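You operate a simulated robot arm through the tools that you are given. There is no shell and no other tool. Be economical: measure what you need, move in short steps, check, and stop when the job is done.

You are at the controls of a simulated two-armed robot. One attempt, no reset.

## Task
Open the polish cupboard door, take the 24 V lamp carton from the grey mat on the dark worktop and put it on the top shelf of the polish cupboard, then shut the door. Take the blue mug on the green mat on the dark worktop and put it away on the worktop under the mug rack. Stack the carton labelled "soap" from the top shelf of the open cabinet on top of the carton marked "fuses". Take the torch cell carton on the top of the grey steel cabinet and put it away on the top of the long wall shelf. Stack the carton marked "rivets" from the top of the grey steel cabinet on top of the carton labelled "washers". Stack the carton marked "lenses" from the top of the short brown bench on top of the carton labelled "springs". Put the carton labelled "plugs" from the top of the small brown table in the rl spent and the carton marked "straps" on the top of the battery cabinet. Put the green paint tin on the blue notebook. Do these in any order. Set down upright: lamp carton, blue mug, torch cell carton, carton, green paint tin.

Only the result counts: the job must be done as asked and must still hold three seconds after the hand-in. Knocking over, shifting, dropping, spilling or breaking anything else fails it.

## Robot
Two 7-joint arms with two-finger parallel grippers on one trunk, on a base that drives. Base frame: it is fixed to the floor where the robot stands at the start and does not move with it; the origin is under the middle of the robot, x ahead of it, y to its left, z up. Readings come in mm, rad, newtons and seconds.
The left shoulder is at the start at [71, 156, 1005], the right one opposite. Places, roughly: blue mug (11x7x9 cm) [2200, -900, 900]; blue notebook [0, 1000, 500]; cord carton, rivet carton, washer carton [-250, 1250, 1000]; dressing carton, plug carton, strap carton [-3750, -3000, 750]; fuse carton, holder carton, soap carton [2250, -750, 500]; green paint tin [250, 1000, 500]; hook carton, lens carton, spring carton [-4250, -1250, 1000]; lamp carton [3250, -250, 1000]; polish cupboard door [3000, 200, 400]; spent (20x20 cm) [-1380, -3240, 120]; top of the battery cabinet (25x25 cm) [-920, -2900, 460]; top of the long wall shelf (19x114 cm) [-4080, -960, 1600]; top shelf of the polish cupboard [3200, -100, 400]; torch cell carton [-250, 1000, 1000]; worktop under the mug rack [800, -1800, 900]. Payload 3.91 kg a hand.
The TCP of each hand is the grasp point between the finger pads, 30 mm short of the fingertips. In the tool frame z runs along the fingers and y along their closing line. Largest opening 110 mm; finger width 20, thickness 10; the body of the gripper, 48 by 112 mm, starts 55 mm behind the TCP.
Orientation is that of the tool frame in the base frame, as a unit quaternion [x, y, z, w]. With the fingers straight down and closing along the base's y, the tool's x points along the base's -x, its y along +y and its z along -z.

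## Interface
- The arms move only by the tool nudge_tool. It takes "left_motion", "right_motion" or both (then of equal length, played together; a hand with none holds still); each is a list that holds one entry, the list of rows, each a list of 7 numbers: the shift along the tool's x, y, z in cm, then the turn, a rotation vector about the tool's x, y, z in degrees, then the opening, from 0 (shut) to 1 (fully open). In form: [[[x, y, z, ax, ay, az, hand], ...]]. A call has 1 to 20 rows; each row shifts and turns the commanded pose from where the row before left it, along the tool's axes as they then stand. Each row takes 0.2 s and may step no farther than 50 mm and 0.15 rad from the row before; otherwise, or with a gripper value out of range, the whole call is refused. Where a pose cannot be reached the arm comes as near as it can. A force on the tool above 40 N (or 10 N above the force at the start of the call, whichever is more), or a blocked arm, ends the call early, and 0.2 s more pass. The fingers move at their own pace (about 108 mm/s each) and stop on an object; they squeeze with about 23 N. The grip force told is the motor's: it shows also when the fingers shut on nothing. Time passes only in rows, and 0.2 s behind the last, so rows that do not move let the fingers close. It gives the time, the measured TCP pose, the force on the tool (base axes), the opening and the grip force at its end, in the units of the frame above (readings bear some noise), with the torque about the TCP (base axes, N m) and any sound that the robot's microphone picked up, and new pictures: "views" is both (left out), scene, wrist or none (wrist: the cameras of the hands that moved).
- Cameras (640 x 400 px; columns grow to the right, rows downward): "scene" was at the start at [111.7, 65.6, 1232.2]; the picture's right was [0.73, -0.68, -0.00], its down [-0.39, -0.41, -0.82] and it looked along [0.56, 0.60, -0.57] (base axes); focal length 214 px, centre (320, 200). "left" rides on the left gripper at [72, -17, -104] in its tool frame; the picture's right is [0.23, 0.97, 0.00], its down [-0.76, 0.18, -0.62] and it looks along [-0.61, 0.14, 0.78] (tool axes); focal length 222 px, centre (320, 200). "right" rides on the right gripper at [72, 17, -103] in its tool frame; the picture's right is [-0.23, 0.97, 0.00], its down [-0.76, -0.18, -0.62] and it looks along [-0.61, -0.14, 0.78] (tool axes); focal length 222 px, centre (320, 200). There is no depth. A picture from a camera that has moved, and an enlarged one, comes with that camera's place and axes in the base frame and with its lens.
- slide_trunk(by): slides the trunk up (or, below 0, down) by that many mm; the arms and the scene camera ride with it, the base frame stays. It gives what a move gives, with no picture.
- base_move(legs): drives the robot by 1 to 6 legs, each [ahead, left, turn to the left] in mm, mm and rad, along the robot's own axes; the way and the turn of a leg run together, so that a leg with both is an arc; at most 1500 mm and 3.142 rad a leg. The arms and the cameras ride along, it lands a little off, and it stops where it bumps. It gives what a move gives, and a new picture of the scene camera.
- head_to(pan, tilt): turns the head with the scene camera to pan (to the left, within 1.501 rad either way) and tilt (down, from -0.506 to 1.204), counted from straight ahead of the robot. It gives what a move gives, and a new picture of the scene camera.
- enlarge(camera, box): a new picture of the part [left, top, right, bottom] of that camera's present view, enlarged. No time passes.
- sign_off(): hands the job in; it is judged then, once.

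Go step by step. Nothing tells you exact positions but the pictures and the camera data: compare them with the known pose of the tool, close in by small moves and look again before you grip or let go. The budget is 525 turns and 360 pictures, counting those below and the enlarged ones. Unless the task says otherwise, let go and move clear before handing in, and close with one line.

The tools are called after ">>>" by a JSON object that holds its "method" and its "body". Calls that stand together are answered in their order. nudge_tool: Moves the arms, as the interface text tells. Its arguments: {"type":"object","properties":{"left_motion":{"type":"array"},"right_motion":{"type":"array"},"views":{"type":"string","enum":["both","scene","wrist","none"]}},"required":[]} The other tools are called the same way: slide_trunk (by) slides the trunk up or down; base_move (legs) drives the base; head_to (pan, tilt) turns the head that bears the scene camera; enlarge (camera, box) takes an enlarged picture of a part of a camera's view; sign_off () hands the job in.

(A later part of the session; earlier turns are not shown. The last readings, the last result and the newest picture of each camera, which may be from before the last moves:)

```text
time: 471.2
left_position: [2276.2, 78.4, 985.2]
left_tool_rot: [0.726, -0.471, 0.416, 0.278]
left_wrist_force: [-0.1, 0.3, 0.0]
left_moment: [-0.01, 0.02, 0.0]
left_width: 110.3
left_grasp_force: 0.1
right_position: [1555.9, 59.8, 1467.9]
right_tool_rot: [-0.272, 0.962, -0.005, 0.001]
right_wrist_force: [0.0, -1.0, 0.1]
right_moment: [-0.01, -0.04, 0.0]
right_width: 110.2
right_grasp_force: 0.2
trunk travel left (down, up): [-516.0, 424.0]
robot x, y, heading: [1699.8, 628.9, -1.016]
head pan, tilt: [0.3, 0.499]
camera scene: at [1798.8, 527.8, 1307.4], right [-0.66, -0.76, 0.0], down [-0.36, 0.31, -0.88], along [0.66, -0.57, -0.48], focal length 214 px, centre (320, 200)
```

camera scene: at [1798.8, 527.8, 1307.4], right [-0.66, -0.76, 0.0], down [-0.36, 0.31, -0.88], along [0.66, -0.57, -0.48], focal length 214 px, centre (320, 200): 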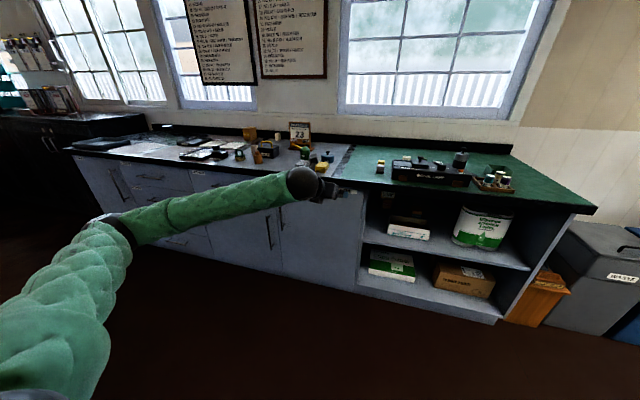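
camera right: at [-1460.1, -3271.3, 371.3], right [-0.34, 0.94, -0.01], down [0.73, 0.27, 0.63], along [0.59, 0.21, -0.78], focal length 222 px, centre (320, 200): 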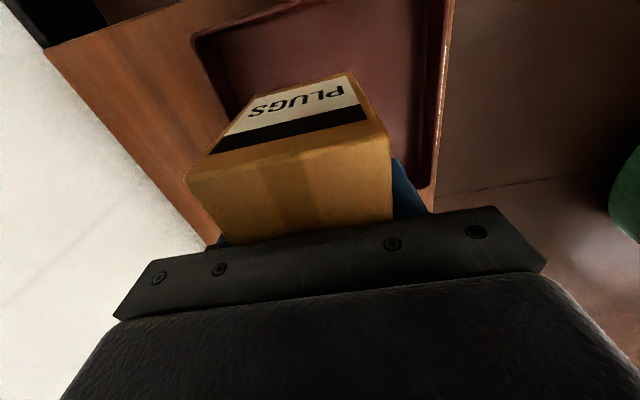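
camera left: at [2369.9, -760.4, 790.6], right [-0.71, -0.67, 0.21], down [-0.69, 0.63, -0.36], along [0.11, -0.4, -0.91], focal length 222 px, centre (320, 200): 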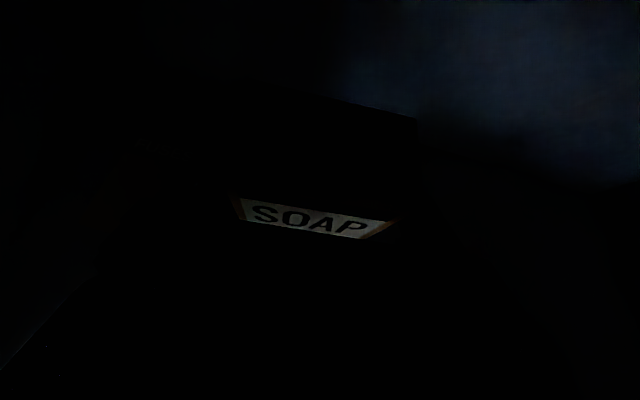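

>>> {"method": "base_move", "body": {"legs": [[100, 0, 0], [0, 700, 0]]}}

>>> {"method": "nudge_tool", "body": {"left_motion": [[[0, -4, 0, 0, 0, 0, 1], [0, -4, 0, 0, 0, 0, 1], [0, -4, 0, 0, 0, 0, 1], [0, -4, 0, 0, 0, 0, 1], [0, 0, 0, 0, 0, 0, 1]]], "views": "none"}}

>>> {"method": "head_to", "body": {"pan": 0.1, "tilt": 0.5}}

```text
time: 475.7
left_position: [2914.5, 350.3, 984.9]
left_tool_rot: [0.724, -0.475, 0.415, 0.28]
left_wrist_force: [-0.1, 0.7, 0.8]
left_moment: [0.01, 0.06, -0.02]
left_width: 109.9
left_grasp_force: 0.0
right_position: [2192.8, 341.3, 1469.5]
right_tool_rot: [-0.264, 0.965, -0.006, 0.001]
right_wrist_force: [0.2, -0.3, -0.1]
right_moment: [-0.02, 0.0, 0.0]
right_width: 109.8
right_grasp_force: 0.1
trunk travel left (down, up): [-516.0, 424.0]
robot x, y, heading: [2348.7, 911.9, -1.029]
head pan, tilt: [0.3, 0.499]
camera scene: at [2443.1, 805.9, 1307.4], right [-0.67, -0.75, 0.0], down [-0.36, 0.32, -0.88], along [0.65, -0.59, -0.48], focal length 214 px, centre (320, 200)
```

scene: 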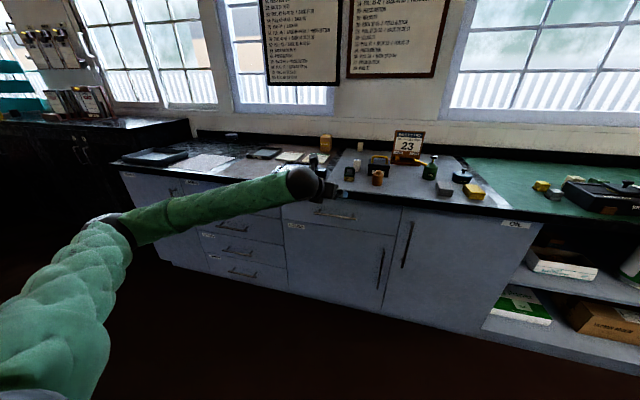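

```text
time: 476.9
left_position: [3058.3, 411.6, 983.5]
left_tool_rot: [0.723, -0.476, 0.415, 0.28]
left_wrist_force: [0.2, -0.1, -0.3]
left_moment: [-0.02, -0.04, -0.01]
left_width: 110.0
left_grasp_force: 0.0
right_position: [2191.8, 340.1, 1468.9]
right_tool_rot: [-0.264, 0.964, -0.005, 0.002]
right_wrist_force: [-0.2, -1.1, 0.4]
right_moment: [0.0, -0.05, 0.01]
right_width: 110.0
right_grasp_force: 0.0
trunk travel left (down, up): [-516.0, 424.0]
robot x, y, heading: [2352.1, 912.9, -1.025]
head pan, tilt: [0.3, 0.499]
```

```text
time: 477.6
left_position: [3059.7, 412.2, 984.4]
left_tool_rot: [0.723, -0.476, 0.415, 0.281]
left_wrist_force: [0.0, 0.1, 0.2]
left_moment: [0.01, 0.01, 0.0]
left_width: 110.0
left_grasp_force: 0.1
right_position: [2192.5, 340.7, 1468.7]
right_tool_rot: [-0.265, 0.964, -0.005, 0.0]
right_wrist_force: [0.1, 0.0, -1.0]
right_moment: [-0.02, 0.04, -0.01]
right_width: 110.1
right_grasp_force: 0.1
trunk travel left (down, up): [-516.0, 424.0]
robot x, y, heading: [2351.0, 910.0, -1.029]
head pan, tilt: [0.099, 0.499]
camera scene: at [2429.4, 793.5, 1307.4], right [-0.8, -0.6, 0.0], down [-0.29, 0.38, -0.88], along [0.52, -0.7, -0.48], focal length 214 px, centre (320, 200)
```

scene: 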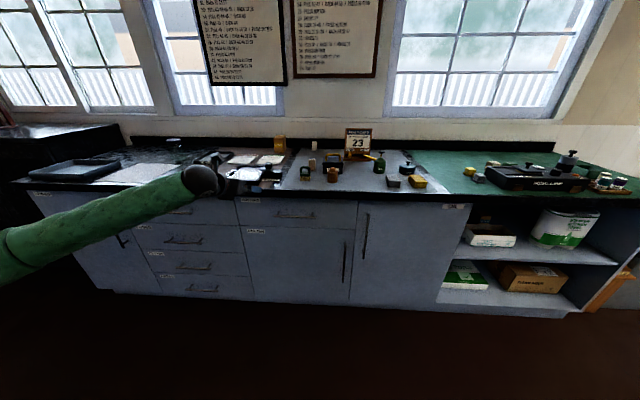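

>>> {"method": "enlarge", "body": {"camera": "scene", "box": [20, 170, 260, 320]}}

>>> {"method": "enlarge", "body": {"camera": "scene", "box": [230, 130, 470, 280]}}

```text
2.67 times, centred on (140, 245) of scene
camera zoom: at [2429.4, 793.5, 1307.4], right [-0.8, -0.6, 0.0], down [-0.29, 0.38, -0.88], along [0.52, -0.7, -0.48], focal length 572 px, centre (800, 80)
```

zoom: 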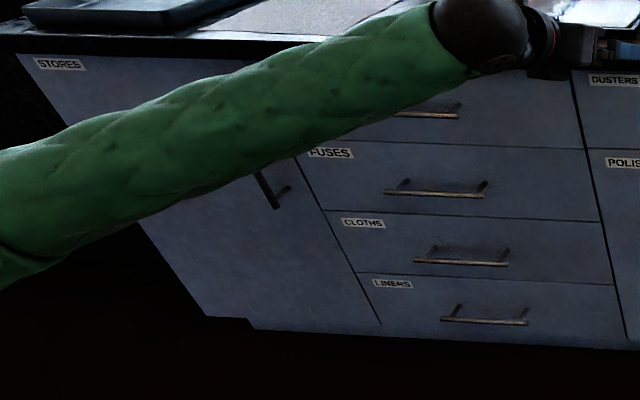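

```text
2.67 times, centred on (350, 205) of scene
camera zoom: at [2429.4, 793.5, 1307.4], right [-0.8, -0.6, 0.0], down [-0.29, 0.38, -0.88], along [0.52, -0.7, -0.48], focal length 572 px, centre (240, 187)
```

zoom: 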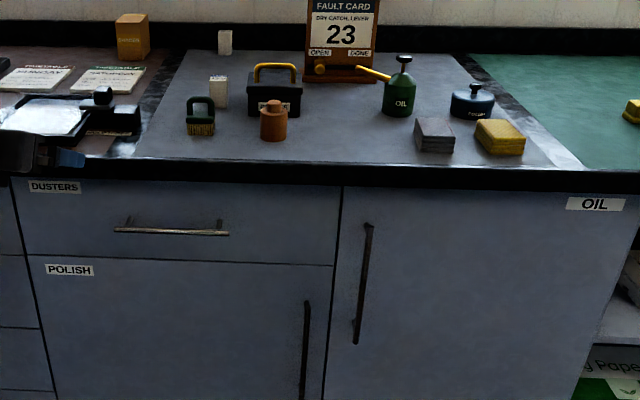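

>>> {"method": "enlarge", "body": {"camera": "scene", "box": [268, 132, 348, 182]}}

```text
8.00 times, centred on (308, 157) of scene
camera zoom: at [2429.4, 793.5, 1307.4], right [-0.8, -0.6, 0.0], down [-0.29, 0.38, -0.88], along [0.52, -0.7, -0.48], focal length 1716 px, centre (416, 544)
```

zoom: 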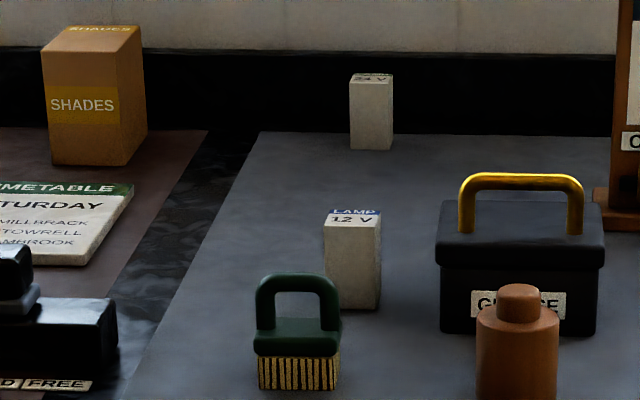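

The POLISH door is under the DUSTERS drawer, handle at its right edge; the 24 V lamp is at the back of the grey mat. I line up the left hand with the handle.

>>> {"method": "slide_trunk", "body": {"by": -400}}

>>> {"method": "base_move", "body": {"legs": [[0, -240, 0.02]]}}

>>> {"method": "nudge_tool", "body": {"left_motion": [[[0, 4, 0, 0, 0, 0, 1], [0, 4, 0, 0, 0, 0, 1], [0, 4, 0, 0, 7, 0, 1], [0, 4, 0, 0, 7, 0, 1], [0, 0, 0, 0, 0, 0, 1]]]}}

```text
time: 481.5
left_position: [3058.5, 413.3, 583.9]
left_tool_rot: [0.723, -0.476, 0.414, 0.281]
left_wrist_force: [-0.6, 0.4, 0.6]
left_moment: [0.02, -0.04, 0.02]
left_width: 109.9
left_grasp_force: 0.1
right_position: [2194.1, 341.4, 1068.3]
right_tool_rot: [-0.264, 0.964, -0.006, 0.001]
right_wrist_force: [0.3, -0.4, -0.2]
right_moment: [0.01, 0.02, 0.0]
right_width: 110.2
right_grasp_force: 0.1
trunk travel left (down, up): [-116.0, 824.0]
robot x, y, heading: [2347.3, 906.4, -1.031]
head pan, tilt: [0.099, 0.499]
```

```text
time: 483.2
left_position: [2862.9, 299.7, 583.8]
left_tool_rot: [0.727, -0.47, 0.417, 0.277]
left_wrist_force: [-0.1, 0.2, 0.0]
left_moment: [0.0, 0.0, 0.0]
left_width: 110.0
left_grasp_force: 0.0
right_position: [1997.7, 213.5, 1068.1]
right_tool_rot: [-0.273, 0.962, -0.005, 0.001]
right_wrist_force: [-0.6, -0.2, 0.0]
right_moment: [0.02, 0.04, -0.02]
right_width: 110.2
right_grasp_force: 0.1
trunk travel left (down, up): [-116.0, 824.0]
robot x, y, heading: [2146.0, 784.1, -1.012]
head pan, tilt: [0.099, 0.499]
camera scene: at [2226.8, 669.8, 907.4], right [-0.79, -0.61, 0.0], down [-0.29, 0.38, -0.88], along [0.54, -0.7, -0.48], focal length 214 px, centre (320, 200)
```

scene: 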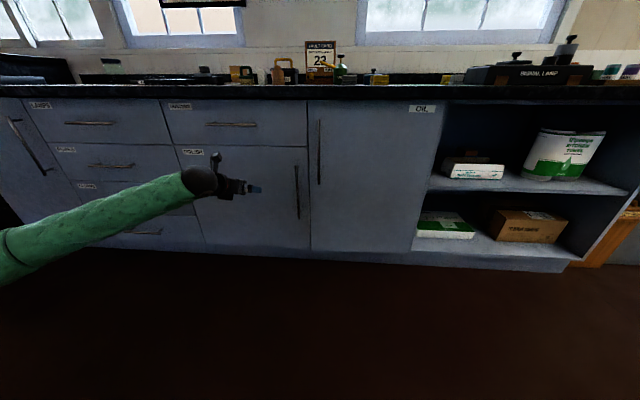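

```text
time: 484.4
left_position: [2715.2, 234.7, 586.4]
left_tool_rot: [0.671, -0.432, 0.503, 0.332]
left_wrist_force: [1.4, -0.6, -0.3]
left_moment: [0.0, -0.01, 0.01]
left_width: 110.0
left_grasp_force: 0.1
right_position: [1998.1, 213.7, 1068.4]
right_tool_rot: [-0.272, 0.962, -0.006, 0.0]
right_wrist_force: [0.9, 0.1, 0.9]
right_moment: [0.01, 0.0, -0.02]
right_width: 110.3
right_grasp_force: 0.1
trunk travel left (down, up): [-116.0, 824.0]
robot x, y, heading: [2147.8, 779.7, -1.016]
head pan, tilt: [0.099, 0.499]
camera scene: at [2226.9, 669.7, 907.4], right [-0.79, -0.61, 0.0], down [-0.29, 0.38, -0.88], along [0.54, -0.7, -0.48], focal length 214 px, centre (320, 200)
camera left: at [2699.1, 313.1, 684.7], right [-0.86, -0.45, 0.23], down [-0.49, 0.66, -0.56], along [0.1, -0.6, -0.8], focal length 222 px, centre (320, 200)
```

scene: 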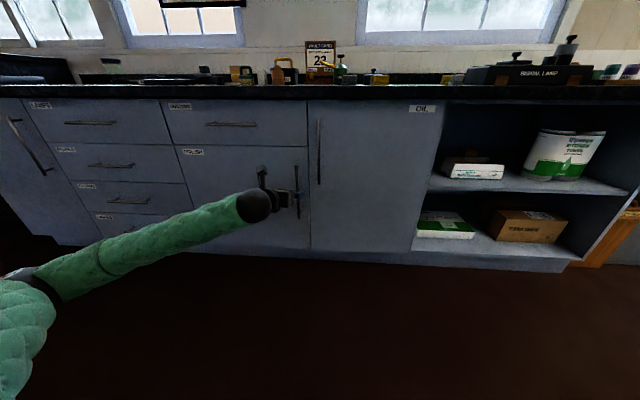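
left: 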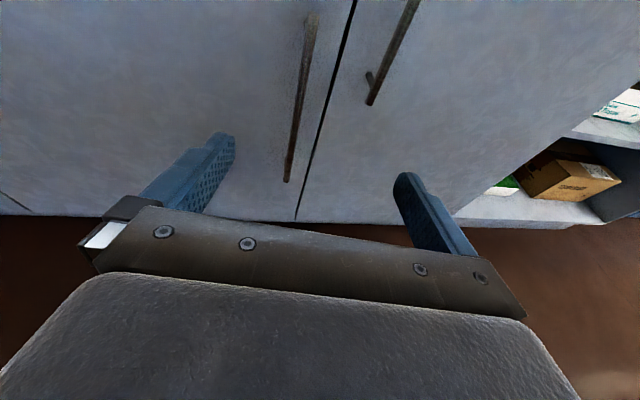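

>>> {"method": "nudge_tool", "body": {"left_motion": [[[0, 0, 0, 8.1, 0, -2.3, 1], [-3.7, 0.5, 1.06, 0, 0, 0, 1], [-3.7, 0.5, 1.06, 0, 0, 0, 1], [-3.7, 0, 1.06, 0, 0, 0, 1], [1.04, 0, 3.65, 0, 0, 0, 1], [1.04, 0, 3.65, 0, 0, 0, 1], [1.04, 0, 3.65, 0, 0, 0, 1], [1.04, 0, 3.65, 0, 0, 0, 1], [0, 0, 0, 0, 0, 0, 1]]]}}

```text
time: 486.4
left_position: [2788.4, 100.5, 471.9]
left_tool_rot: [0.701, -0.382, 0.525, 0.294]
left_wrist_force: [0.6, 0.7, -0.2]
left_moment: [-0.03, 0.01, 0.02]
left_width: 110.1
left_grasp_force: 0.0
right_position: [1997.6, 214.1, 1067.4]
right_tool_rot: [-0.272, 0.962, -0.005, 0.0]
right_wrist_force: [-0.5, -0.4, -0.5]
right_moment: [-0.01, 0.02, 0.0]
right_width: 110.4
right_grasp_force: 0.1
trunk travel left (down, up): [-116.0, 824.0]
robot x, y, heading: [2146.0, 782.0, -1.019]
head pan, tilt: [0.099, 0.499]
camera scene: at [2226.9, 669.7, 907.4], right [-0.79, -0.61, 0.0], down [-0.29, 0.38, -0.88], along [0.54, -0.7, -0.48], focal length 214 px, centre (320, 200)
camera left: at [2762.1, 175.2, 569.2], right [-0.79, -0.57, 0.23], down [-0.59, 0.59, -0.56], along [0.19, -0.57, -0.8], focal length 222 px, centre (320, 200)
```

scene: 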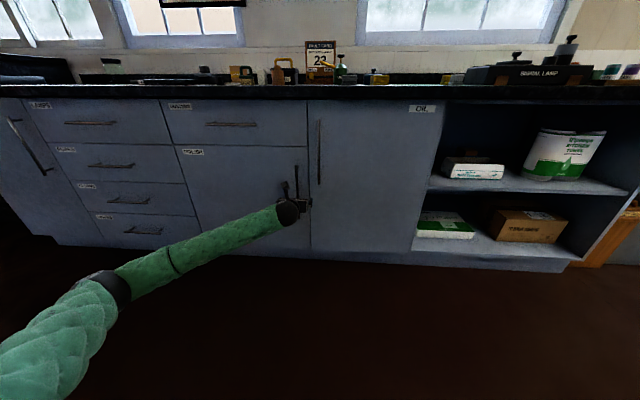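
left: 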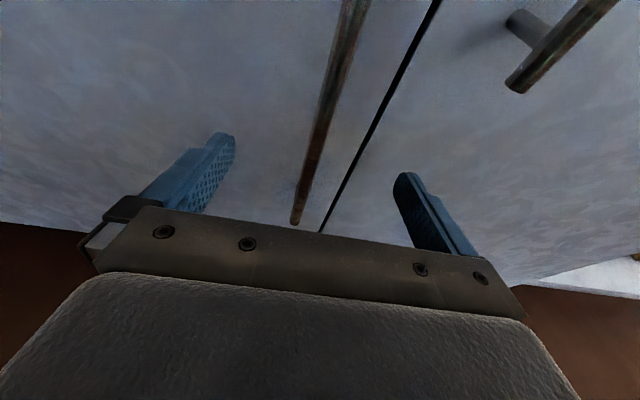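

>>> {"method": "nudge_tool", "body": {"left_motion": [[[0.85, 0, 2.98, 0, 0, 0, 1], [0.85, 0, 2.98, 0, 0, 0, 1], [0, 0, 0, 0, 0, 0, 1], [0, 0, 0, 0, 0, 0, 0], [0, 0, 0, 0, 0, 0, 0], [0, 0, 0, 0, 0, 0, 0], [0, 0, 0, 0, 0, 0, 0]]], "views": "wrist"}}

```text
time: 487.1
left_position: [2814.1, 56.1, 472.0]
left_tool_rot: [0.702, -0.382, 0.525, 0.294]
left_wrist_force: [-10.4, 16.7, 6.5]
left_moment: [-0.02, -0.39, 1.18]
left_width: 109.9
left_grasp_force: 0.1
right_position: [1998.5, 213.0, 1069.4]
right_tool_rot: [-0.273, 0.962, -0.004, 0.002]
right_wrist_force: [0.7, -1.1, -0.3]
right_moment: [0.01, -0.01, -0.01]
right_width: 110.1
right_grasp_force: 0.0
trunk travel left (down, up): [-116.0, 824.0]
robot x, y, heading: [2142.1, 781.8, -1.008]
head pan, tilt: [0.099, 0.499]
stopped in row 2 (left hand): the force on the tool passed its limit at 317 N (the readings are from after the stop); the commanded pose is now the measured one
camera left: at [2787.1, 132.2, 570.7], right [-0.79, -0.57, 0.23], down [-0.59, 0.58, -0.56], along [0.19, -0.57, -0.8], focal length 222 px, centre (320, 200)
```

left: 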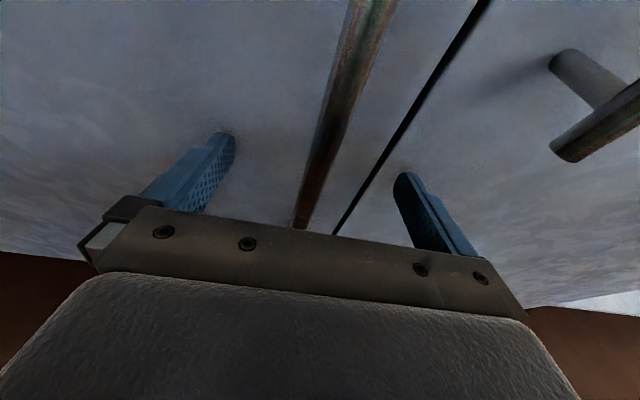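

>>> {"method": "nudge_tool", "body": {"left_motion": [[[-0.3, 0, -1.0, 0, 0, 0, 1], [0, 0, 0, 0, 0, 0, 1], [0, 0, 0, 0, 0, 0, 0], [0, 0, 0, 0, 0, 0, 0], [0, 0, 0, 0, 0, 0, 0], [0, 0, 0, 0, 0, 0, 0], [0, 0, 0, 0, 0, 0, 0]]], "views": "wrist"}}

```text
time: 488.8
left_position: [2814.3, 67.9, 469.7]
left_tool_rot: [0.704, -0.38, 0.525, 0.29]
left_wrist_force: [0.4, 1.4, -0.2]
left_moment: [0.45, -0.7, 0.09]
left_width: 12.1
left_grasp_force: 44.6
right_position: [1999.9, 212.3, 1068.7]
right_tool_rot: [-0.274, 0.962, -0.004, 0.002]
right_wrist_force: [0.4, 0.4, 0.5]
right_moment: [-0.03, 0.02, -0.01]
right_width: 110.0
right_grasp_force: 0.0
trunk travel left (down, up): [-116.0, 824.0]
robot x, y, heading: [2144.8, 782.9, -1.01]
head pan, tilt: [0.099, 0.499]
stopped in row 7 (left hand): the force on the tool passed its limit at 41 N (the readings are from after the stop); the commanded pose is now the measured one
camera left: at [2786.7, 142.2, 568.5], right [-0.78, -0.58, 0.23], down [-0.59, 0.58, -0.56], along [0.19, -0.57, -0.8], focal length 222 px, centre (320, 200)
```

left: 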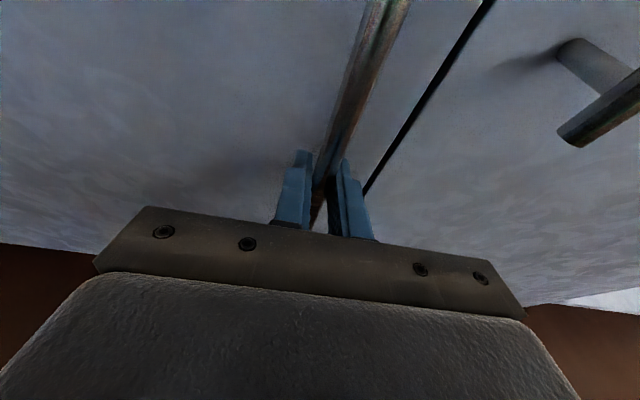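

The handle is gripped. I pull the door along its arc in small steps.

>>> {"method": "nudge_tool", "body": {"left_motion": [[[-0.27, 0, -0.96, -1.06, 0, 0.3, 0], [-0.41, 0, -1.44, -1.6, 0, 0.45, 0], [-0.41, 0, -1.44, -1.6, 0, 0.45, 0], [-0.41, 0, -1.44, -1.6, 0, 0.45, 0], [0, 0, 0, 0, 0, 0, 0]]], "views": "both"}}

```text
time: 490.1
left_position: [2790.8, 113.9, 469.5]
left_tool_rot: [0.684, -0.414, 0.511, 0.315]
left_wrist_force: [1.3, -0.9, -2.4]
left_moment: [0.34, -0.77, 0.06]
left_width: 12.0
left_grasp_force: 44.8
right_position: [2001.7, 212.1, 1067.2]
right_tool_rot: [-0.275, 0.961, -0.004, 0.001]
right_wrist_force: [-0.4, -0.3, 0.6]
right_moment: [-0.02, 0.03, -0.01]
right_width: 110.2
right_grasp_force: 0.2
trunk travel left (down, up): [-116.0, 824.0]
robot x, y, heading: [2142.6, 785.6, -1.009]
head pan, tilt: [0.099, 0.499]
stopped in row 5 (left hand): the force on the tool passed its limit at 41 N (the readings are from after the stop); the commanded pose is now the measured one
camera scene: at [2228.0, 670.3, 907.3], right [-0.79, -0.61, 0.0], down [-0.29, 0.38, -0.88], along [0.54, -0.69, -0.48], focal length 214 px, centre (320, 200)
camera left: at [2771.0, 192.5, 568.7], right [-0.84, -0.5, 0.23], down [-0.53, 0.64, -0.55], along [0.13, -0.58, -0.8], focal length 222 px, centre (320, 200)
```

scene: 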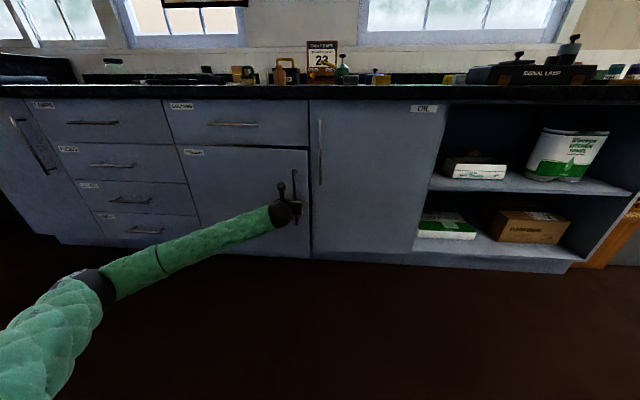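
left: 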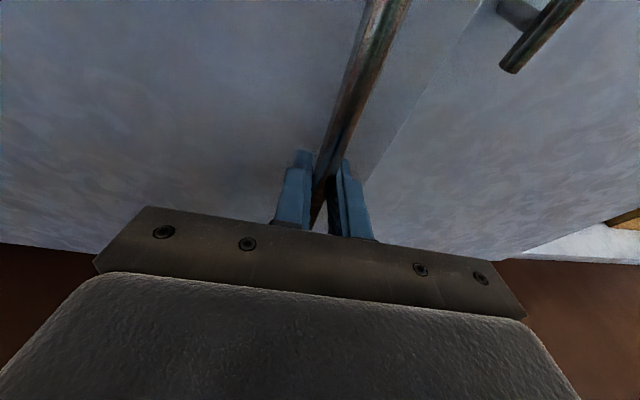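

>>> {"method": "nudge_tool", "body": {"left_motion": [[[-0.41, 0, -1.44, -1.6, 0, 0.45, 0], [-0.55, 0, -1.92, -2.12, 0, 0.6, 0], [-0.55, 0, -1.92, -2.12, 0, 0.6, 0], [-0.55, 0, -1.92, -2.12, 0, 0.6, 0], [-0.55, 0, -1.92, -2.12, 0, 0.6, 0], [-0.55, 0, -1.92, -2.12, 0, 0.6, 0], [0, 0, 0, 0, 0, 0, 0]]], "views": "none"}}

```text
time: 491.2
left_position: [2766.7, 185.8, 469.6]
left_tool_rot: [0.655, -0.46, 0.489, 0.348]
left_wrist_force: [1.3, 1.8, -4.3]
left_moment: [0.48, -0.6, 0.07]
left_width: 12.0
left_grasp_force: 45.2
right_position: [2003.1, 212.7, 1067.4]
right_tool_rot: [-0.275, 0.961, -0.004, 0.002]
right_wrist_force: [-0.2, -0.5, -0.5]
right_moment: [0.01, -0.02, -0.02]
right_width: 110.2
right_grasp_force: 0.0
trunk travel left (down, up): [-116.0, 824.0]
robot x, y, heading: [2143.2, 787.8, -1.01]
head pan, tilt: [0.099, 0.499]
stopped in row 5 (left hand): the force on the tool passed its limit at 43 N (the readings are from after the stop); the commanded pose is now the measured one
```

>>> {"method": "nudge_tool", "body": {"left_motion": [[[0, 0, 0, -3.8, 0, 1.1, 0], [0, 0, 0, -3.8, 0, 1.1, 0], [-0.5, 0, -1.73, -2.8, 0, 0.8, 0], [-0.5, 0, -1.73, -2.8, 0, 0.8, 0], [-0.5, 0, -1.73, -2.8, 0, 0.8, 0], [-0.5, 0, -1.73, -2.8, 0, 0.8, 0], [-0.5, 0, -1.73, -2.8, 0, 0.8, 0], [0, 0, 0, 0, 0, 0, 0]]], "views": "scene"}}

```text
time: 492.7
left_position: [2752.1, 266.9, 470.4]
left_tool_rot: [-0.556, 0.573, -0.414, -0.437]
left_wrist_force: [-3.1, 0.1, -3.5]
left_moment: [0.06, -0.82, 0.2]
left_width: 12.1
left_grasp_force: 44.9
right_position: [2002.5, 212.3, 1068.6]
right_tool_rot: [-0.275, 0.962, -0.005, 0.001]
right_wrist_force: [1.0, 0.8, 0.2]
right_moment: [-0.04, 0.04, -0.01]
right_width: 109.8
right_grasp_force: 0.1
trunk travel left (down, up): [-116.0, 824.0]
robot x, y, heading: [2146.9, 783.8, -1.01]
head pan, tilt: [0.099, 0.499]
stopped in row 7 (left hand): the force on the tool passed its limit at 43 N (the readings are from after the stop); the commanded pose is now the measured one
camera scene: at [2228.2, 670.6, 907.6], right [-0.79, -0.61, 0.0], down [-0.29, 0.38, -0.88], along [0.54, -0.69, -0.48], focal length 214 px, centre (320, 200)
```

scene: 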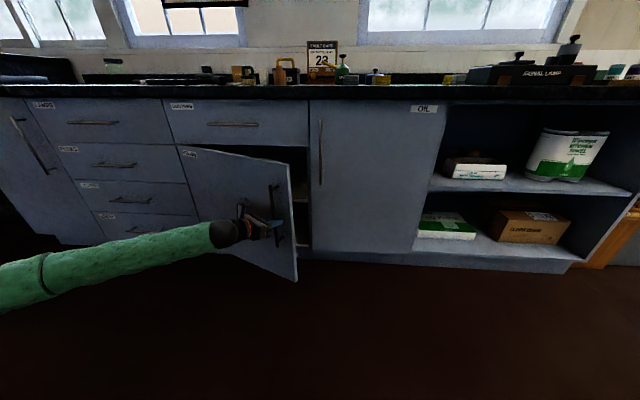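

The door is about 30° open. I release the handle, withdraw, and will push it wider from the inside.

>>> {"method": "nudge_tool", "body": {"left_motion": [[[0, 0, 0, 0, 0, 0, 0.5], [0, 0, 0, 0, 0, 0, 0.5], [-0.5, 0, -2, 0, 0, 0, 0.5], [-1, 0, -3.8, 0, 0, 0, 0.5], [-1, 0, -3.8, 0, 0, 0, 0.3], [-1, 0, -3.8, 0, 0, 0, 0], [0, 0, 0, 0, 0, 0, 0]]], "views": "scene"}}

```text
time: 494.3
left_position: [2757.8, 405.4, 473.8]
left_tool_rot: [-0.556, 0.573, -0.415, -0.436]
left_wrist_force: [0.0, 0.2, -0.8]
left_moment: [0.02, -0.01, -0.01]
left_width: 0.0
left_grasp_force: 22.9
right_position: [2002.8, 212.4, 1068.1]
right_tool_rot: [-0.276, 0.961, -0.004, 0.0]
right_wrist_force: [-0.7, 0.5, 0.0]
right_moment: [-0.02, 0.02, -0.01]
right_width: 109.9
right_grasp_force: 0.0
trunk travel left (down, up): [-116.0, 824.0]
robot x, y, heading: [2142.6, 778.2, -1.005]
head pan, tilt: [0.099, 0.499]
camera scene: at [2228.1, 670.8, 907.4], right [-0.79, -0.61, 0.0], down [-0.29, 0.38, -0.88], along [0.54, -0.69, -0.48], focal length 214 px, centre (320, 200)
```

scene: 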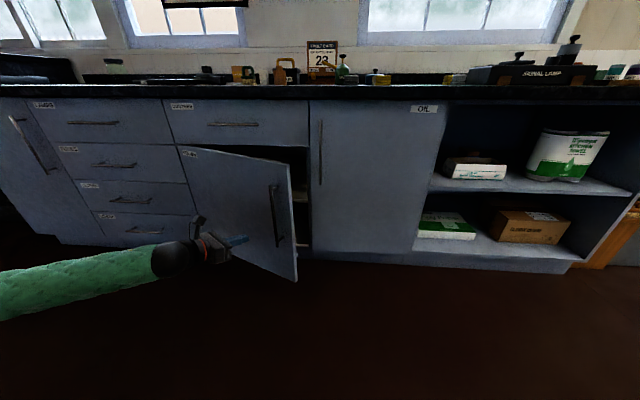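

>>> {"method": "nudge_tool", "body": {"left_motion": [[[0.62, 3.24, 2.16, 0, 0, 0, 0], [0.62, 3.24, 2.16, 0, 0, 0, 0], [0.62, 3.24, 2.16, 0, 0, 0, 0], [0.62, 3.24, 2.16, 0, 0, 0, 0], [0.62, 3.24, 2.16, 0, 0, 0, 0], [0, 0, 0, 6.73, 0, -1.93, 0], [0, 0, 0, 6.73, 0, -1.93, 0], [0, 0, 0, 6.73, 0, -1.93, 0], [0, 0, 0, 6.73, 0, -1.93, 0], [0, 0, 0, 6.73, 0, -1.93, 0], [0, 0, 0, 0, 0, 0, 0]]], "views": "scene"}}

```text
time: 496.7
left_position: [2591.3, 299.3, 475.0]
left_tool_rot: [0.705, -0.381, 0.524, 0.289]
left_wrist_force: [0.5, 0.3, 0.6]
left_moment: [0.01, 0.0, -0.03]
left_width: 0.0
left_grasp_force: 23.2
right_position: [2001.1, 213.4, 1069.2]
right_tool_rot: [-0.275, 0.961, -0.004, 0.001]
right_wrist_force: [0.0, 0.1, 0.5]
right_moment: [0.01, -0.01, -0.01]
right_width: 110.1
right_grasp_force: 0.1
trunk travel left (down, up): [-116.0, 824.0]
robot x, y, heading: [2145.1, 785.4, -1.008]
head pan, tilt: [0.099, 0.499]
camera scene: at [2227.9, 670.6, 907.4], right [-0.79, -0.61, 0.0], down [-0.29, 0.38, -0.88], along [0.54, -0.69, -0.48], focal length 214 px, centre (320, 200)
```

scene: 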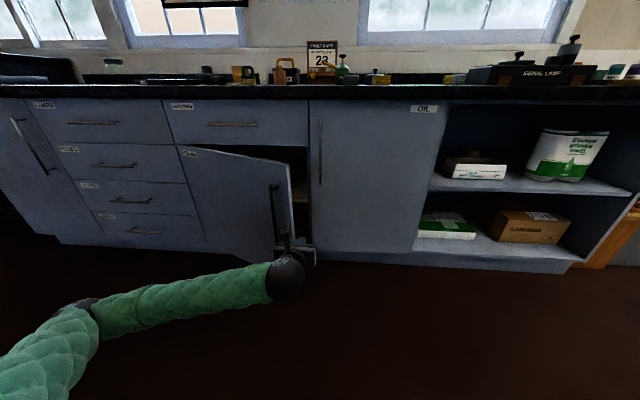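

I switch to the right hand for pushing, since its forearm stays clear of the door. First the left hand withdraws, and the base shifts left.

>>> {"method": "nudge_tool", "body": {"left_motion": [[[-1.1, 0, -3.85, 0, 0, 0, 0.5], [-1.1, 0, -3.85, 0, 0, 0, 0.5], [-1.1, 0, -3.85, 0, 0, 0, 1], [2.5, 0, -3.5, 0, 0, 0, 1], [3.6, 0, -2, 0, 0, 0, 1], [4.3, 0, -1.2, 0, 0, 0, 1], [4.3, 0, -1.2, 0, 0, 0, 1], [4.3, 0, -1.2, 0, 0, 0, 1], [0, 0, 0, 0, 0, 0, 1]]], "views": "none"}}

>>> {"method": "base_move", "body": {"legs": [[0, 350, 0]]}}

```text
time: 498.7
left_position: [2521.4, 305.2, 638.7]
left_tool_rot: [0.704, -0.381, 0.525, 0.289]
left_wrist_force: [0.2, -0.9, -0.3]
left_moment: [0.02, 0.0, -0.02]
left_width: 109.9
left_grasp_force: 0.1
left hand out of reach, approached as far as the arm can: row 2, 3, 4, 5, 6, 7
right_position: [2000.1, 212.4, 1068.9]
right_tool_rot: [-0.274, 0.962, -0.004, 0.001]
right_wrist_force: [0.5, -0.5, -1.2]
right_moment: [0.01, -0.02, -0.01]
right_width: 110.1
right_grasp_force: 0.1
trunk travel left (down, up): [-116.0, 824.0]
robot x, y, heading: [2144.8, 784.9, -1.008]
head pan, tilt: [0.099, 0.499]
```

```text
time: 501.0
left_position: [2816.9, 490.5, 638.0]
left_tool_rot: [0.703, -0.384, 0.523, 0.292]
left_wrist_force: [0.5, -0.3, -1.1]
left_moment: [0.01, 0.01, 0.01]
left_width: 109.7
left_grasp_force: 0.0
right_position: [2296.1, 399.6, 1068.0]
right_tool_rot: [-0.273, 0.962, -0.004, 0.001]
right_wrist_force: [0.4, -0.4, 0.3]
right_moment: [-0.03, 0.02, 0.0]
right_width: 109.9
right_grasp_force: 0.1
trunk travel left (down, up): [-116.0, 824.0]
robot x, y, heading: [2442.8, 972.4, -1.009]
head pan, tilt: [0.099, 0.499]
camera scene: at [2524.0, 856.5, 907.4], right [-0.79, -0.61, 0.0], down [-0.29, 0.38, -0.88], along [0.54, -0.69, -0.48], focal length 214 px, centre (320, 200)
```

scene: 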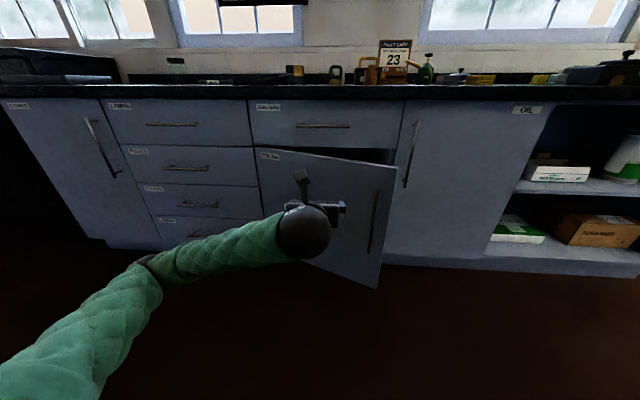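

>>> {"method": "nudge_tool", "body": {"left_motion": [[[4.4, 0, -1.26, 0, 0, 0, 1], [4.4, 0, -1.26, 0, 0, 0, 1], [4.4, -1, -1.26, 0, 0, 0, 1], [4.4, -1, -1.26, 0, 0, 0, 1], [4.4, -1, -1.26, 0, 0, 0, 1], [4.4, -1, -1.26, 0, 0, 0, 1], [4.4, -1, -1.26, 0, 0, 0, 1], [0, 0, 0, 0, 0, 0, 1]]], "right_motion": [[[0, -4, 2, 0, 0, 0, 0], [0, -4, 2, 0, 0, 0, 0], [0, -4, 2, 0, 0, 0, 0], [-4, 0, 2, 0, 0, 0, 0], [-4, 0, 2, 0, 0, 0, 0], [-4, 0, 2, 0, 0, 0, 0], [-4, 0, 2, 0, 0, 0, 0], [0, 0, 0, 0, 0, 0, 0]]], "views": "scene"}}

```text
time: 502.8
left_position: [2862.0, 515.8, 958.2]
left_tool_rot: [0.703, -0.383, 0.523, 0.291]
left_wrist_force: [0.8, -0.3, 0.3]
left_moment: [0.0, -0.02, -0.02]
left_width: 110.1
left_grasp_force: 0.0
right_position: [2499.3, 379.3, 931.4]
right_tool_rot: [-0.273, 0.962, -0.004, 0.001]
right_wrist_force: [0.7, 0.2, -0.5]
right_moment: [0.01, 0.01, 0.0]
right_width: 0.2
right_grasp_force: 23.1
trunk travel left (down, up): [-116.0, 824.0]
robot x, y, heading: [2439.7, 973.7, -1.009]
head pan, tilt: [0.099, 0.499]
camera scene: at [2524.2, 856.6, 907.3], right [-0.79, -0.61, 0.0], down [-0.29, 0.38, -0.88], along [0.54, -0.69, -0.48], focal length 214 px, centre (320, 200)
```

scene: 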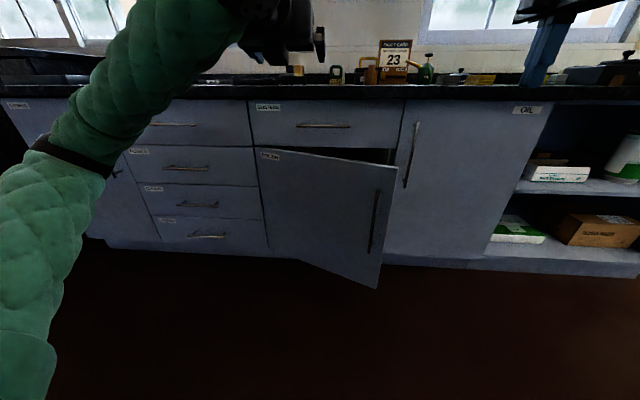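

>>> {"method": "nudge_tool", "body": {"right_motion": [[[-0.3, -3.9, 0, 0, 0, 0, 0], [-0.3, -3.9, 0, 0, 0, 0, 0], [-0.3, -3.9, 0, 0, 0, 0, 0], [-0.3, -3.9, 0, 0, 0, 0, 0], [-0.3, -3.9, 0, 0, 0, 0, 0], [-0.3, -3.9, 0, 0, 0, 0, 0], [0, -3.9, 0, 0, 0, 0, 0], [0, -3.8, 0, 0, 0, 0, 0], [0, 0, 4.1, 0, 0, 0, 0], [0, 0, 4.1, 0, 0, 0, 0], [0, 0, 4.1, 0, 0, 0, 0], [0, 0, 4.1, 0, 0, 0, 0], [0, 0, 4.1, 0, 0, 0, 0], [0, 0, 4.1, 0, 0, 0, 0], [0, 0, 4.1, 0, 0, 0, 0], [0, 0, 4.1, 0, 0, 0, 0], [0, 0, 4.1, 0, 0, 0, 0], [0, 0, 0, 0, 0, 0, 0]]], "views": "both"}}

```text
time: 506.6
left_position: [2861.4, 515.1, 957.9]
left_tool_rot: [0.702, -0.384, 0.524, 0.292]
left_wrist_force: [-0.1, -0.2, -0.7]
left_moment: [0.01, -0.01, -0.03]
left_width: 110.2
left_grasp_force: 0.1
right_position: [2674.5, 122.2, 562.5]
right_tool_rot: [-0.274, 0.962, -0.005, 0.001]
right_wrist_force: [0.4, -0.1, 0.2]
right_moment: [-0.02, -0.03, 0.02]
right_width: 0.0
right_grasp_force: 22.9
trunk travel left (down, up): [-116.0, 824.0]
robot x, y, heading: [2440.3, 970.2, -1.019]
head pan, tilt: [0.099, 0.499]
camera scene: at [2524.2, 856.3, 907.4], right [-0.79, -0.61, 0.0], down [-0.29, 0.38, -0.88], along [0.54, -0.69, -0.48], focal length 214 px, centre (320, 200)
camera right: at [2606.0, 100.0, 666.2], right [-0.32, 0.95, -0.01], down [0.74, 0.25, 0.62], along [0.59, 0.19, -0.78], focal length 222 px, centre (320, 200)
```

scene: 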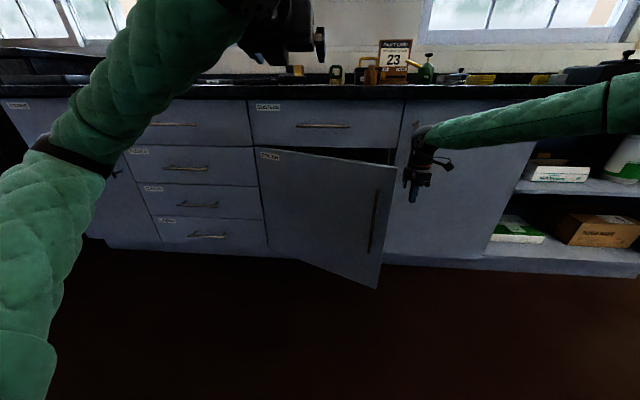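
right: 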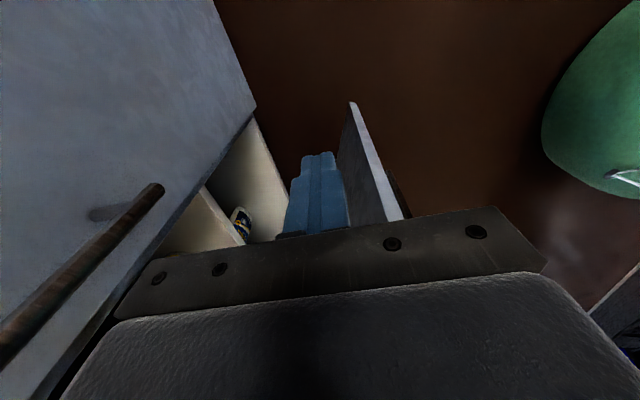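

>>> {"method": "nudge_tool", "body": {"right_motion": [[[-4, 0, 0, 0, 0, 0, 0], [-4, 0, 0, 0, 0, 0, 0], [-2.5, 3, 0, 0, 0, 0, 0], [-2.5, 3, 0, 0, 0, 0, 0], [-2.5, 3, 0, 0, 0, 0, 0], [-3, 3, 0, 0, 0, 0, 0], [-3, 3, 0, 0, 0, 0, 0], [-3, 3, 0, 0, 0, 0, 0], [0, 0, 0, 0, 0, 0, 0]]], "views": "both"}}

```text
time: 507.2
left_position: [2863.6, 514.5, 957.7]
left_tool_rot: [0.703, -0.383, 0.523, 0.291]
left_wrist_force: [-0.4, 0.5, -1.0]
left_moment: [0.01, 0.01, -0.09]
left_width: 109.9
left_grasp_force: 0.0
right_position: [2718.7, 148.9, 561.8]
right_tool_rot: [-0.272, 0.962, -0.004, -0.003]
right_wrist_force: [-12.2, -2.6, -3.3]
right_moment: [0.06, -1.33, 0.63]
right_width: 0.0
right_grasp_force: 23.3
trunk travel left (down, up): [-116.0, 824.0]
robot x, y, heading: [2438.8, 969.6, -1.012]
head pan, tilt: [0.099, 0.499]
stopped in row 2 (right hand): the force on the tool passed its limit at 99 N (the readings are from after the stop); the commanded pose is now the measured one
camera scene: at [2524.6, 856.3, 907.2], right [-0.79, -0.61, 0.0], down [-0.29, 0.38, -0.88], along [0.54, -0.7, -0.48], focal length 214 px, centre (320, 200)
camera right: at [2651.4, 127.5, 665.8], right [-0.32, 0.95, -0.01], down [0.74, 0.25, 0.62], along [0.59, 0.19, -0.79], focal length 222 px, centre (320, 200)
```

scene: 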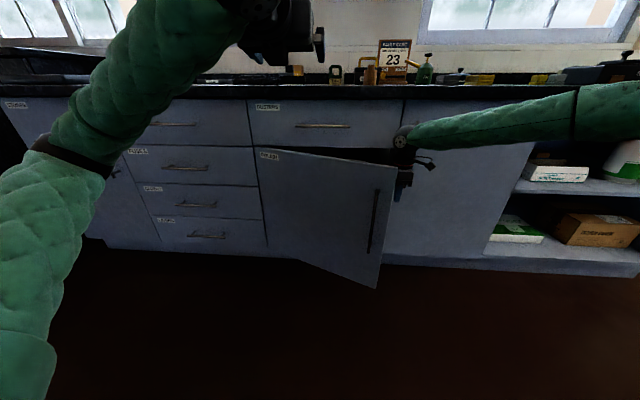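
right: 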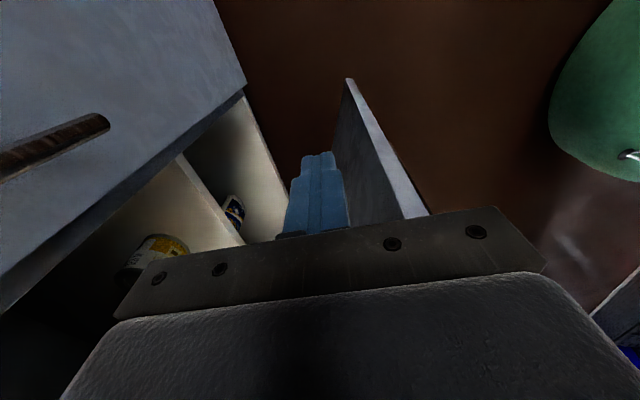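

>>> {"method": "nudge_tool", "body": {"right_motion": [[[3, 0, 0, 0, 0, 0, 0], [0, -3.5, 0, 0, 0, 0, 0], [0, -2, 0, 0, 0, 0, 0], [-4, 0, 0, 0, 0, 0, 0], [-4, 0, 0, 0, 0, 0, 0], [0, 0, 0, 0, 0, 0, 0]]], "views": "wrist"}}

```text
time: 508.6
left_position: [2861.8, 514.4, 957.1]
left_tool_rot: [0.703, -0.384, 0.523, 0.292]
left_wrist_force: [0.2, 0.5, 0.0]
left_moment: [0.01, -0.01, 0.0]
left_width: 109.7
left_grasp_force: 0.0
right_position: [2751.3, 140.8, 569.2]
right_tool_rot: [-0.271, 0.963, -0.005, -0.001]
right_wrist_force: [-0.2, -0.4, 0.3]
right_moment: [0.01, 0.01, -0.02]
right_width: 0.1
right_grasp_force: 22.9
right hand out of reach, approached as far as the arm can: row 4, 5
trunk travel left (down, up): [-116.0, 824.0]
robot x, y, heading: [2438.2, 969.9, -1.016]
head pan, tilt: [0.099, 0.499]
camera right: at [2683.1, 118.1, 671.9], right [-0.32, 0.95, -0.01], down [0.74, 0.25, 0.62], along [0.59, 0.19, -0.78], focal length 222 px, centre (320, 200)
```

right: 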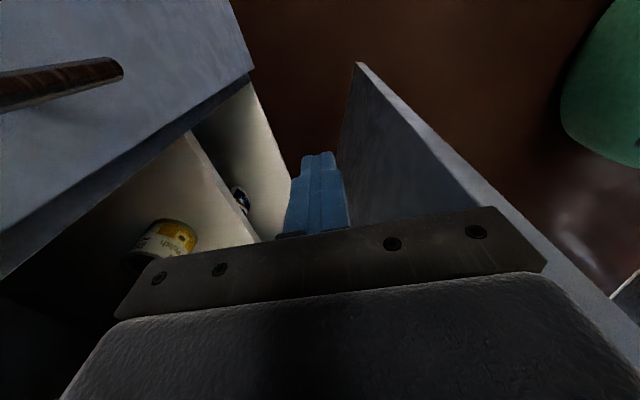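

>>> {"method": "nudge_tool", "body": {"right_motion": [[[-2, 1.5, 0, 0, 0, 0, 0], [-2, 2.5, 0, 0, 0, 0, 0], [-2, 3, 0, 0, 0, 0, 0], [-2, 3, 0, 0, 0, 0, 0], [-2.5, 3, 0, 0, 0, 0, 0], [-2.5, 3, 0, 0, 0, 0, 0], [0, 0, 0, 0, 0, 0, 0]]], "views": "both"}}

```text
time: 510.2
left_position: [2861.5, 514.0, 958.3]
left_tool_rot: [0.702, -0.384, 0.524, 0.292]
left_wrist_force: [-0.3, 0.3, -0.6]
left_moment: [-0.03, 0.0, 0.02]
left_width: 110.0
left_grasp_force: 0.0
right_position: [2764.4, 341.1, 569.6]
right_tool_rot: [-0.271, 0.963, -0.004, -0.001]
right_wrist_force: [0.2, -0.6, 0.4]
right_moment: [0.03, 0.0, -0.01]
right_width: 0.0
right_grasp_force: 23.1
right hand out of reach, approached as far as the arm can: row 1, 5, 6
trunk travel left (down, up): [-116.0, 824.0]
robot x, y, heading: [2439.6, 968.1, -1.014]
head pan, tilt: [0.099, 0.499]
camera scene: at [2524.0, 856.3, 907.3], right [-0.79, -0.61, 0.0], down [-0.29, 0.38, -0.88], along [0.54, -0.7, -0.48], focal length 214 px, centre (320, 200)
camera right: at [2694.1, 320.3, 672.8], right [-0.32, 0.95, -0.01], down [0.74, 0.25, 0.62], along [0.59, 0.19, -0.78], focal length 222 px, centre (320, 200)
```

scene: 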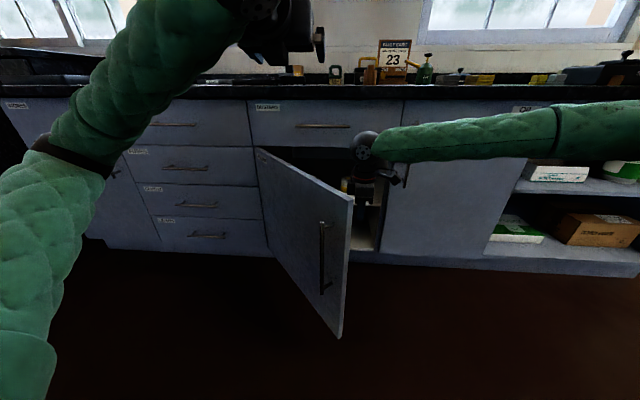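
right: 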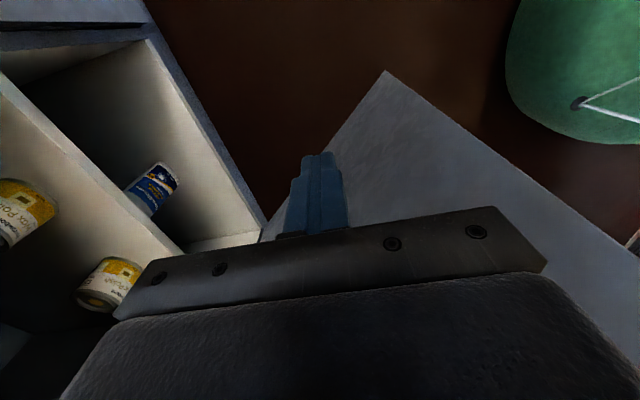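

>>> {"method": "base_move", "body": {"legs": [[0, 300, 0]]}}

```text
time: 512.2
left_position: [3113.7, 672.3, 958.3]
left_tool_rot: [0.703, -0.382, 0.524, 0.291]
left_wrist_force: [0.2, 0.0, 0.1]
left_moment: [0.02, -0.04, 0.01]
left_width: 109.9
left_grasp_force: 0.1
right_position: [3015.9, 500.0, 569.0]
right_tool_rot: [-0.273, 0.962, -0.005, -0.001]
right_wrist_force: [-0.6, -0.1, 1.4]
right_moment: [0.01, 0.01, -0.02]
right_width: 0.0
right_grasp_force: 23.2
trunk travel left (down, up): [-116.0, 824.0]
robot x, y, heading: [2688.4, 1126.6, -1.01]
head pan, tilt: [0.099, 0.499]
camera scene: at [2774.7, 1013.0, 907.3], right [-0.79, -0.61, 0.0], down [-0.29, 0.38, -0.88], along [0.54, -0.69, -0.48], focal length 214 px, centre (320, 200)
```

scene: 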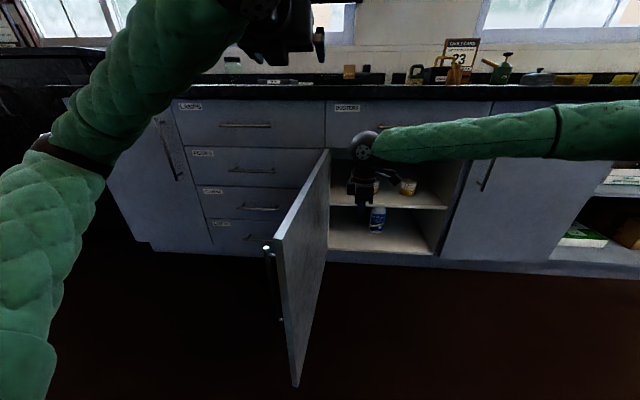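

>>> {"method": "base_move", "body": {"legs": [[0, 60, 0]]}}

>>> {"method": "nudge_tool", "body": {"right_motion": [[[4, 0, 0, 0, 0, 0, 0], [4, 0, 0, 0, 0, 0, 0], [4, 2, 0, 0, 0, 0, 0], [4, 2, 0, 0, 0, 0, 0], [0, 2, -4, 0, 0, 0, 0.5], [0, 2, -4, 0, 0, 0, 1], [0, 0, -4, 0, 0, 0, 1], [0, 0, -4, 0, 0, 0, 1], [0, 0, -4, 0, 0, 0, 1], [0, 0, -4, 0, 0, 0, 1], [0, 0, -4, 0, 0, 0, 1], [0, 0, -4, 0, 0, 0, 1], [0, 0, 0, 0, 0, 0, 1]]], "views": "scene"}}

>>> {"method": "enlarge", "body": {"camera": "scene", "box": [250, 120, 490, 270]}}

```text
time: 513.1
left_position: [3165.0, 704.3, 957.2]
left_tool_rot: [0.704, -0.382, 0.524, 0.29]
left_wrist_force: [0.3, 0.3, -0.3]
left_moment: [0.01, 0.03, -0.05]
left_width: 110.1
left_grasp_force: 0.1
right_position: [3067.5, 532.4, 569.7]
right_tool_rot: [-0.274, 0.962, -0.006, -0.001]
right_wrist_force: [0.1, -0.5, 0.1]
right_moment: [0.0, -0.02, 0.02]
right_width: 0.0
right_grasp_force: 23.5
trunk travel left (down, up): [-116.0, 824.0]
robot x, y, heading: [2738.7, 1157.5, -1.009]
head pan, tilt: [0.099, 0.499]
camera scene: at [2826.0, 1045.2, 907.3], right [-0.79, -0.61, 0.0], down [-0.29, 0.38, -0.88], along [0.54, -0.69, -0.48], focal length 214 px, centre (320, 200)
```

scene: 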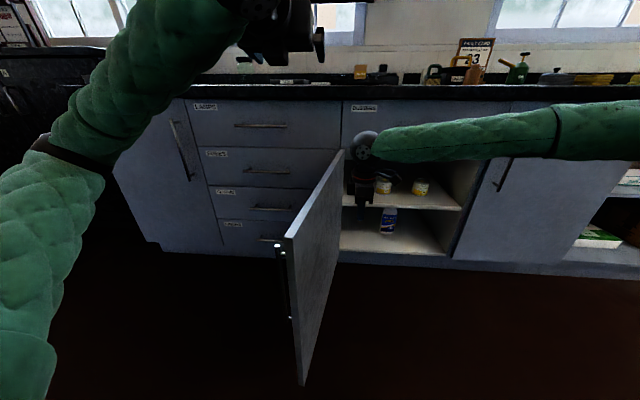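

```text
time: 516.0
left_position: [3164.4, 704.6, 956.9]
left_tool_rot: [0.704, -0.383, 0.523, 0.29]
left_wrist_force: [-0.1, 0.0, 1.1]
left_moment: [0.05, -0.01, -0.01]
left_width: 109.9
left_grasp_force: 0.1
right_position: [2889.8, 519.3, 891.5]
right_tool_rot: [-0.273, 0.962, -0.005, -0.001]
right_wrist_force: [0.4, 0.0, -0.4]
right_moment: [-0.01, -0.01, 0.0]
right_width: 110.1
right_grasp_force: 0.1
trunk travel left (down, up): [-116.0, 824.0]
robot x, y, heading: [2745.5, 1158.9, -1.011]
head pan, tilt: [0.099, 0.499]
camera scene: at [2825.8, 1045.3, 907.3], right [-0.79, -0.61, 0.0], down [-0.29, 0.38, -0.88], along [0.54, -0.69, -0.48], focal length 214 px, centre (320, 200)
```

scene: 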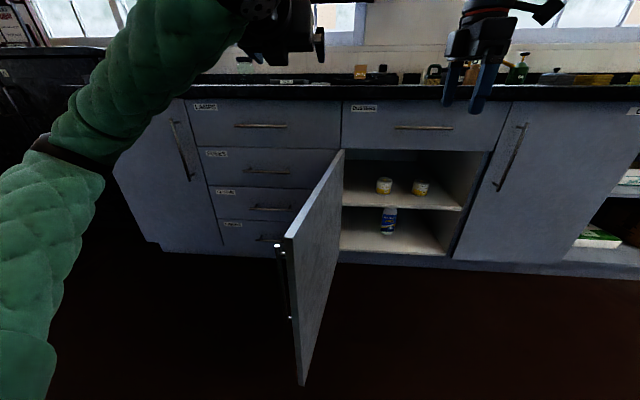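

```text
2.67 times, centred on (370, 195) of scene
camera zoom: at [2825.8, 1045.3, 907.3], right [-0.79, -0.61, 0.0], down [-0.29, 0.38, -0.88], along [0.54, -0.69, -0.48], focal length 572 px, centre (187, 213)
```

zoom: 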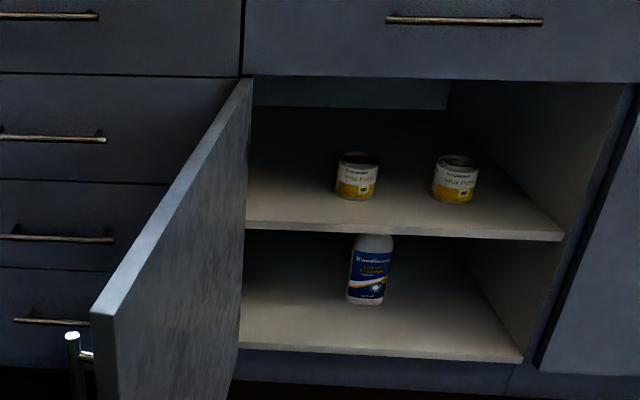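

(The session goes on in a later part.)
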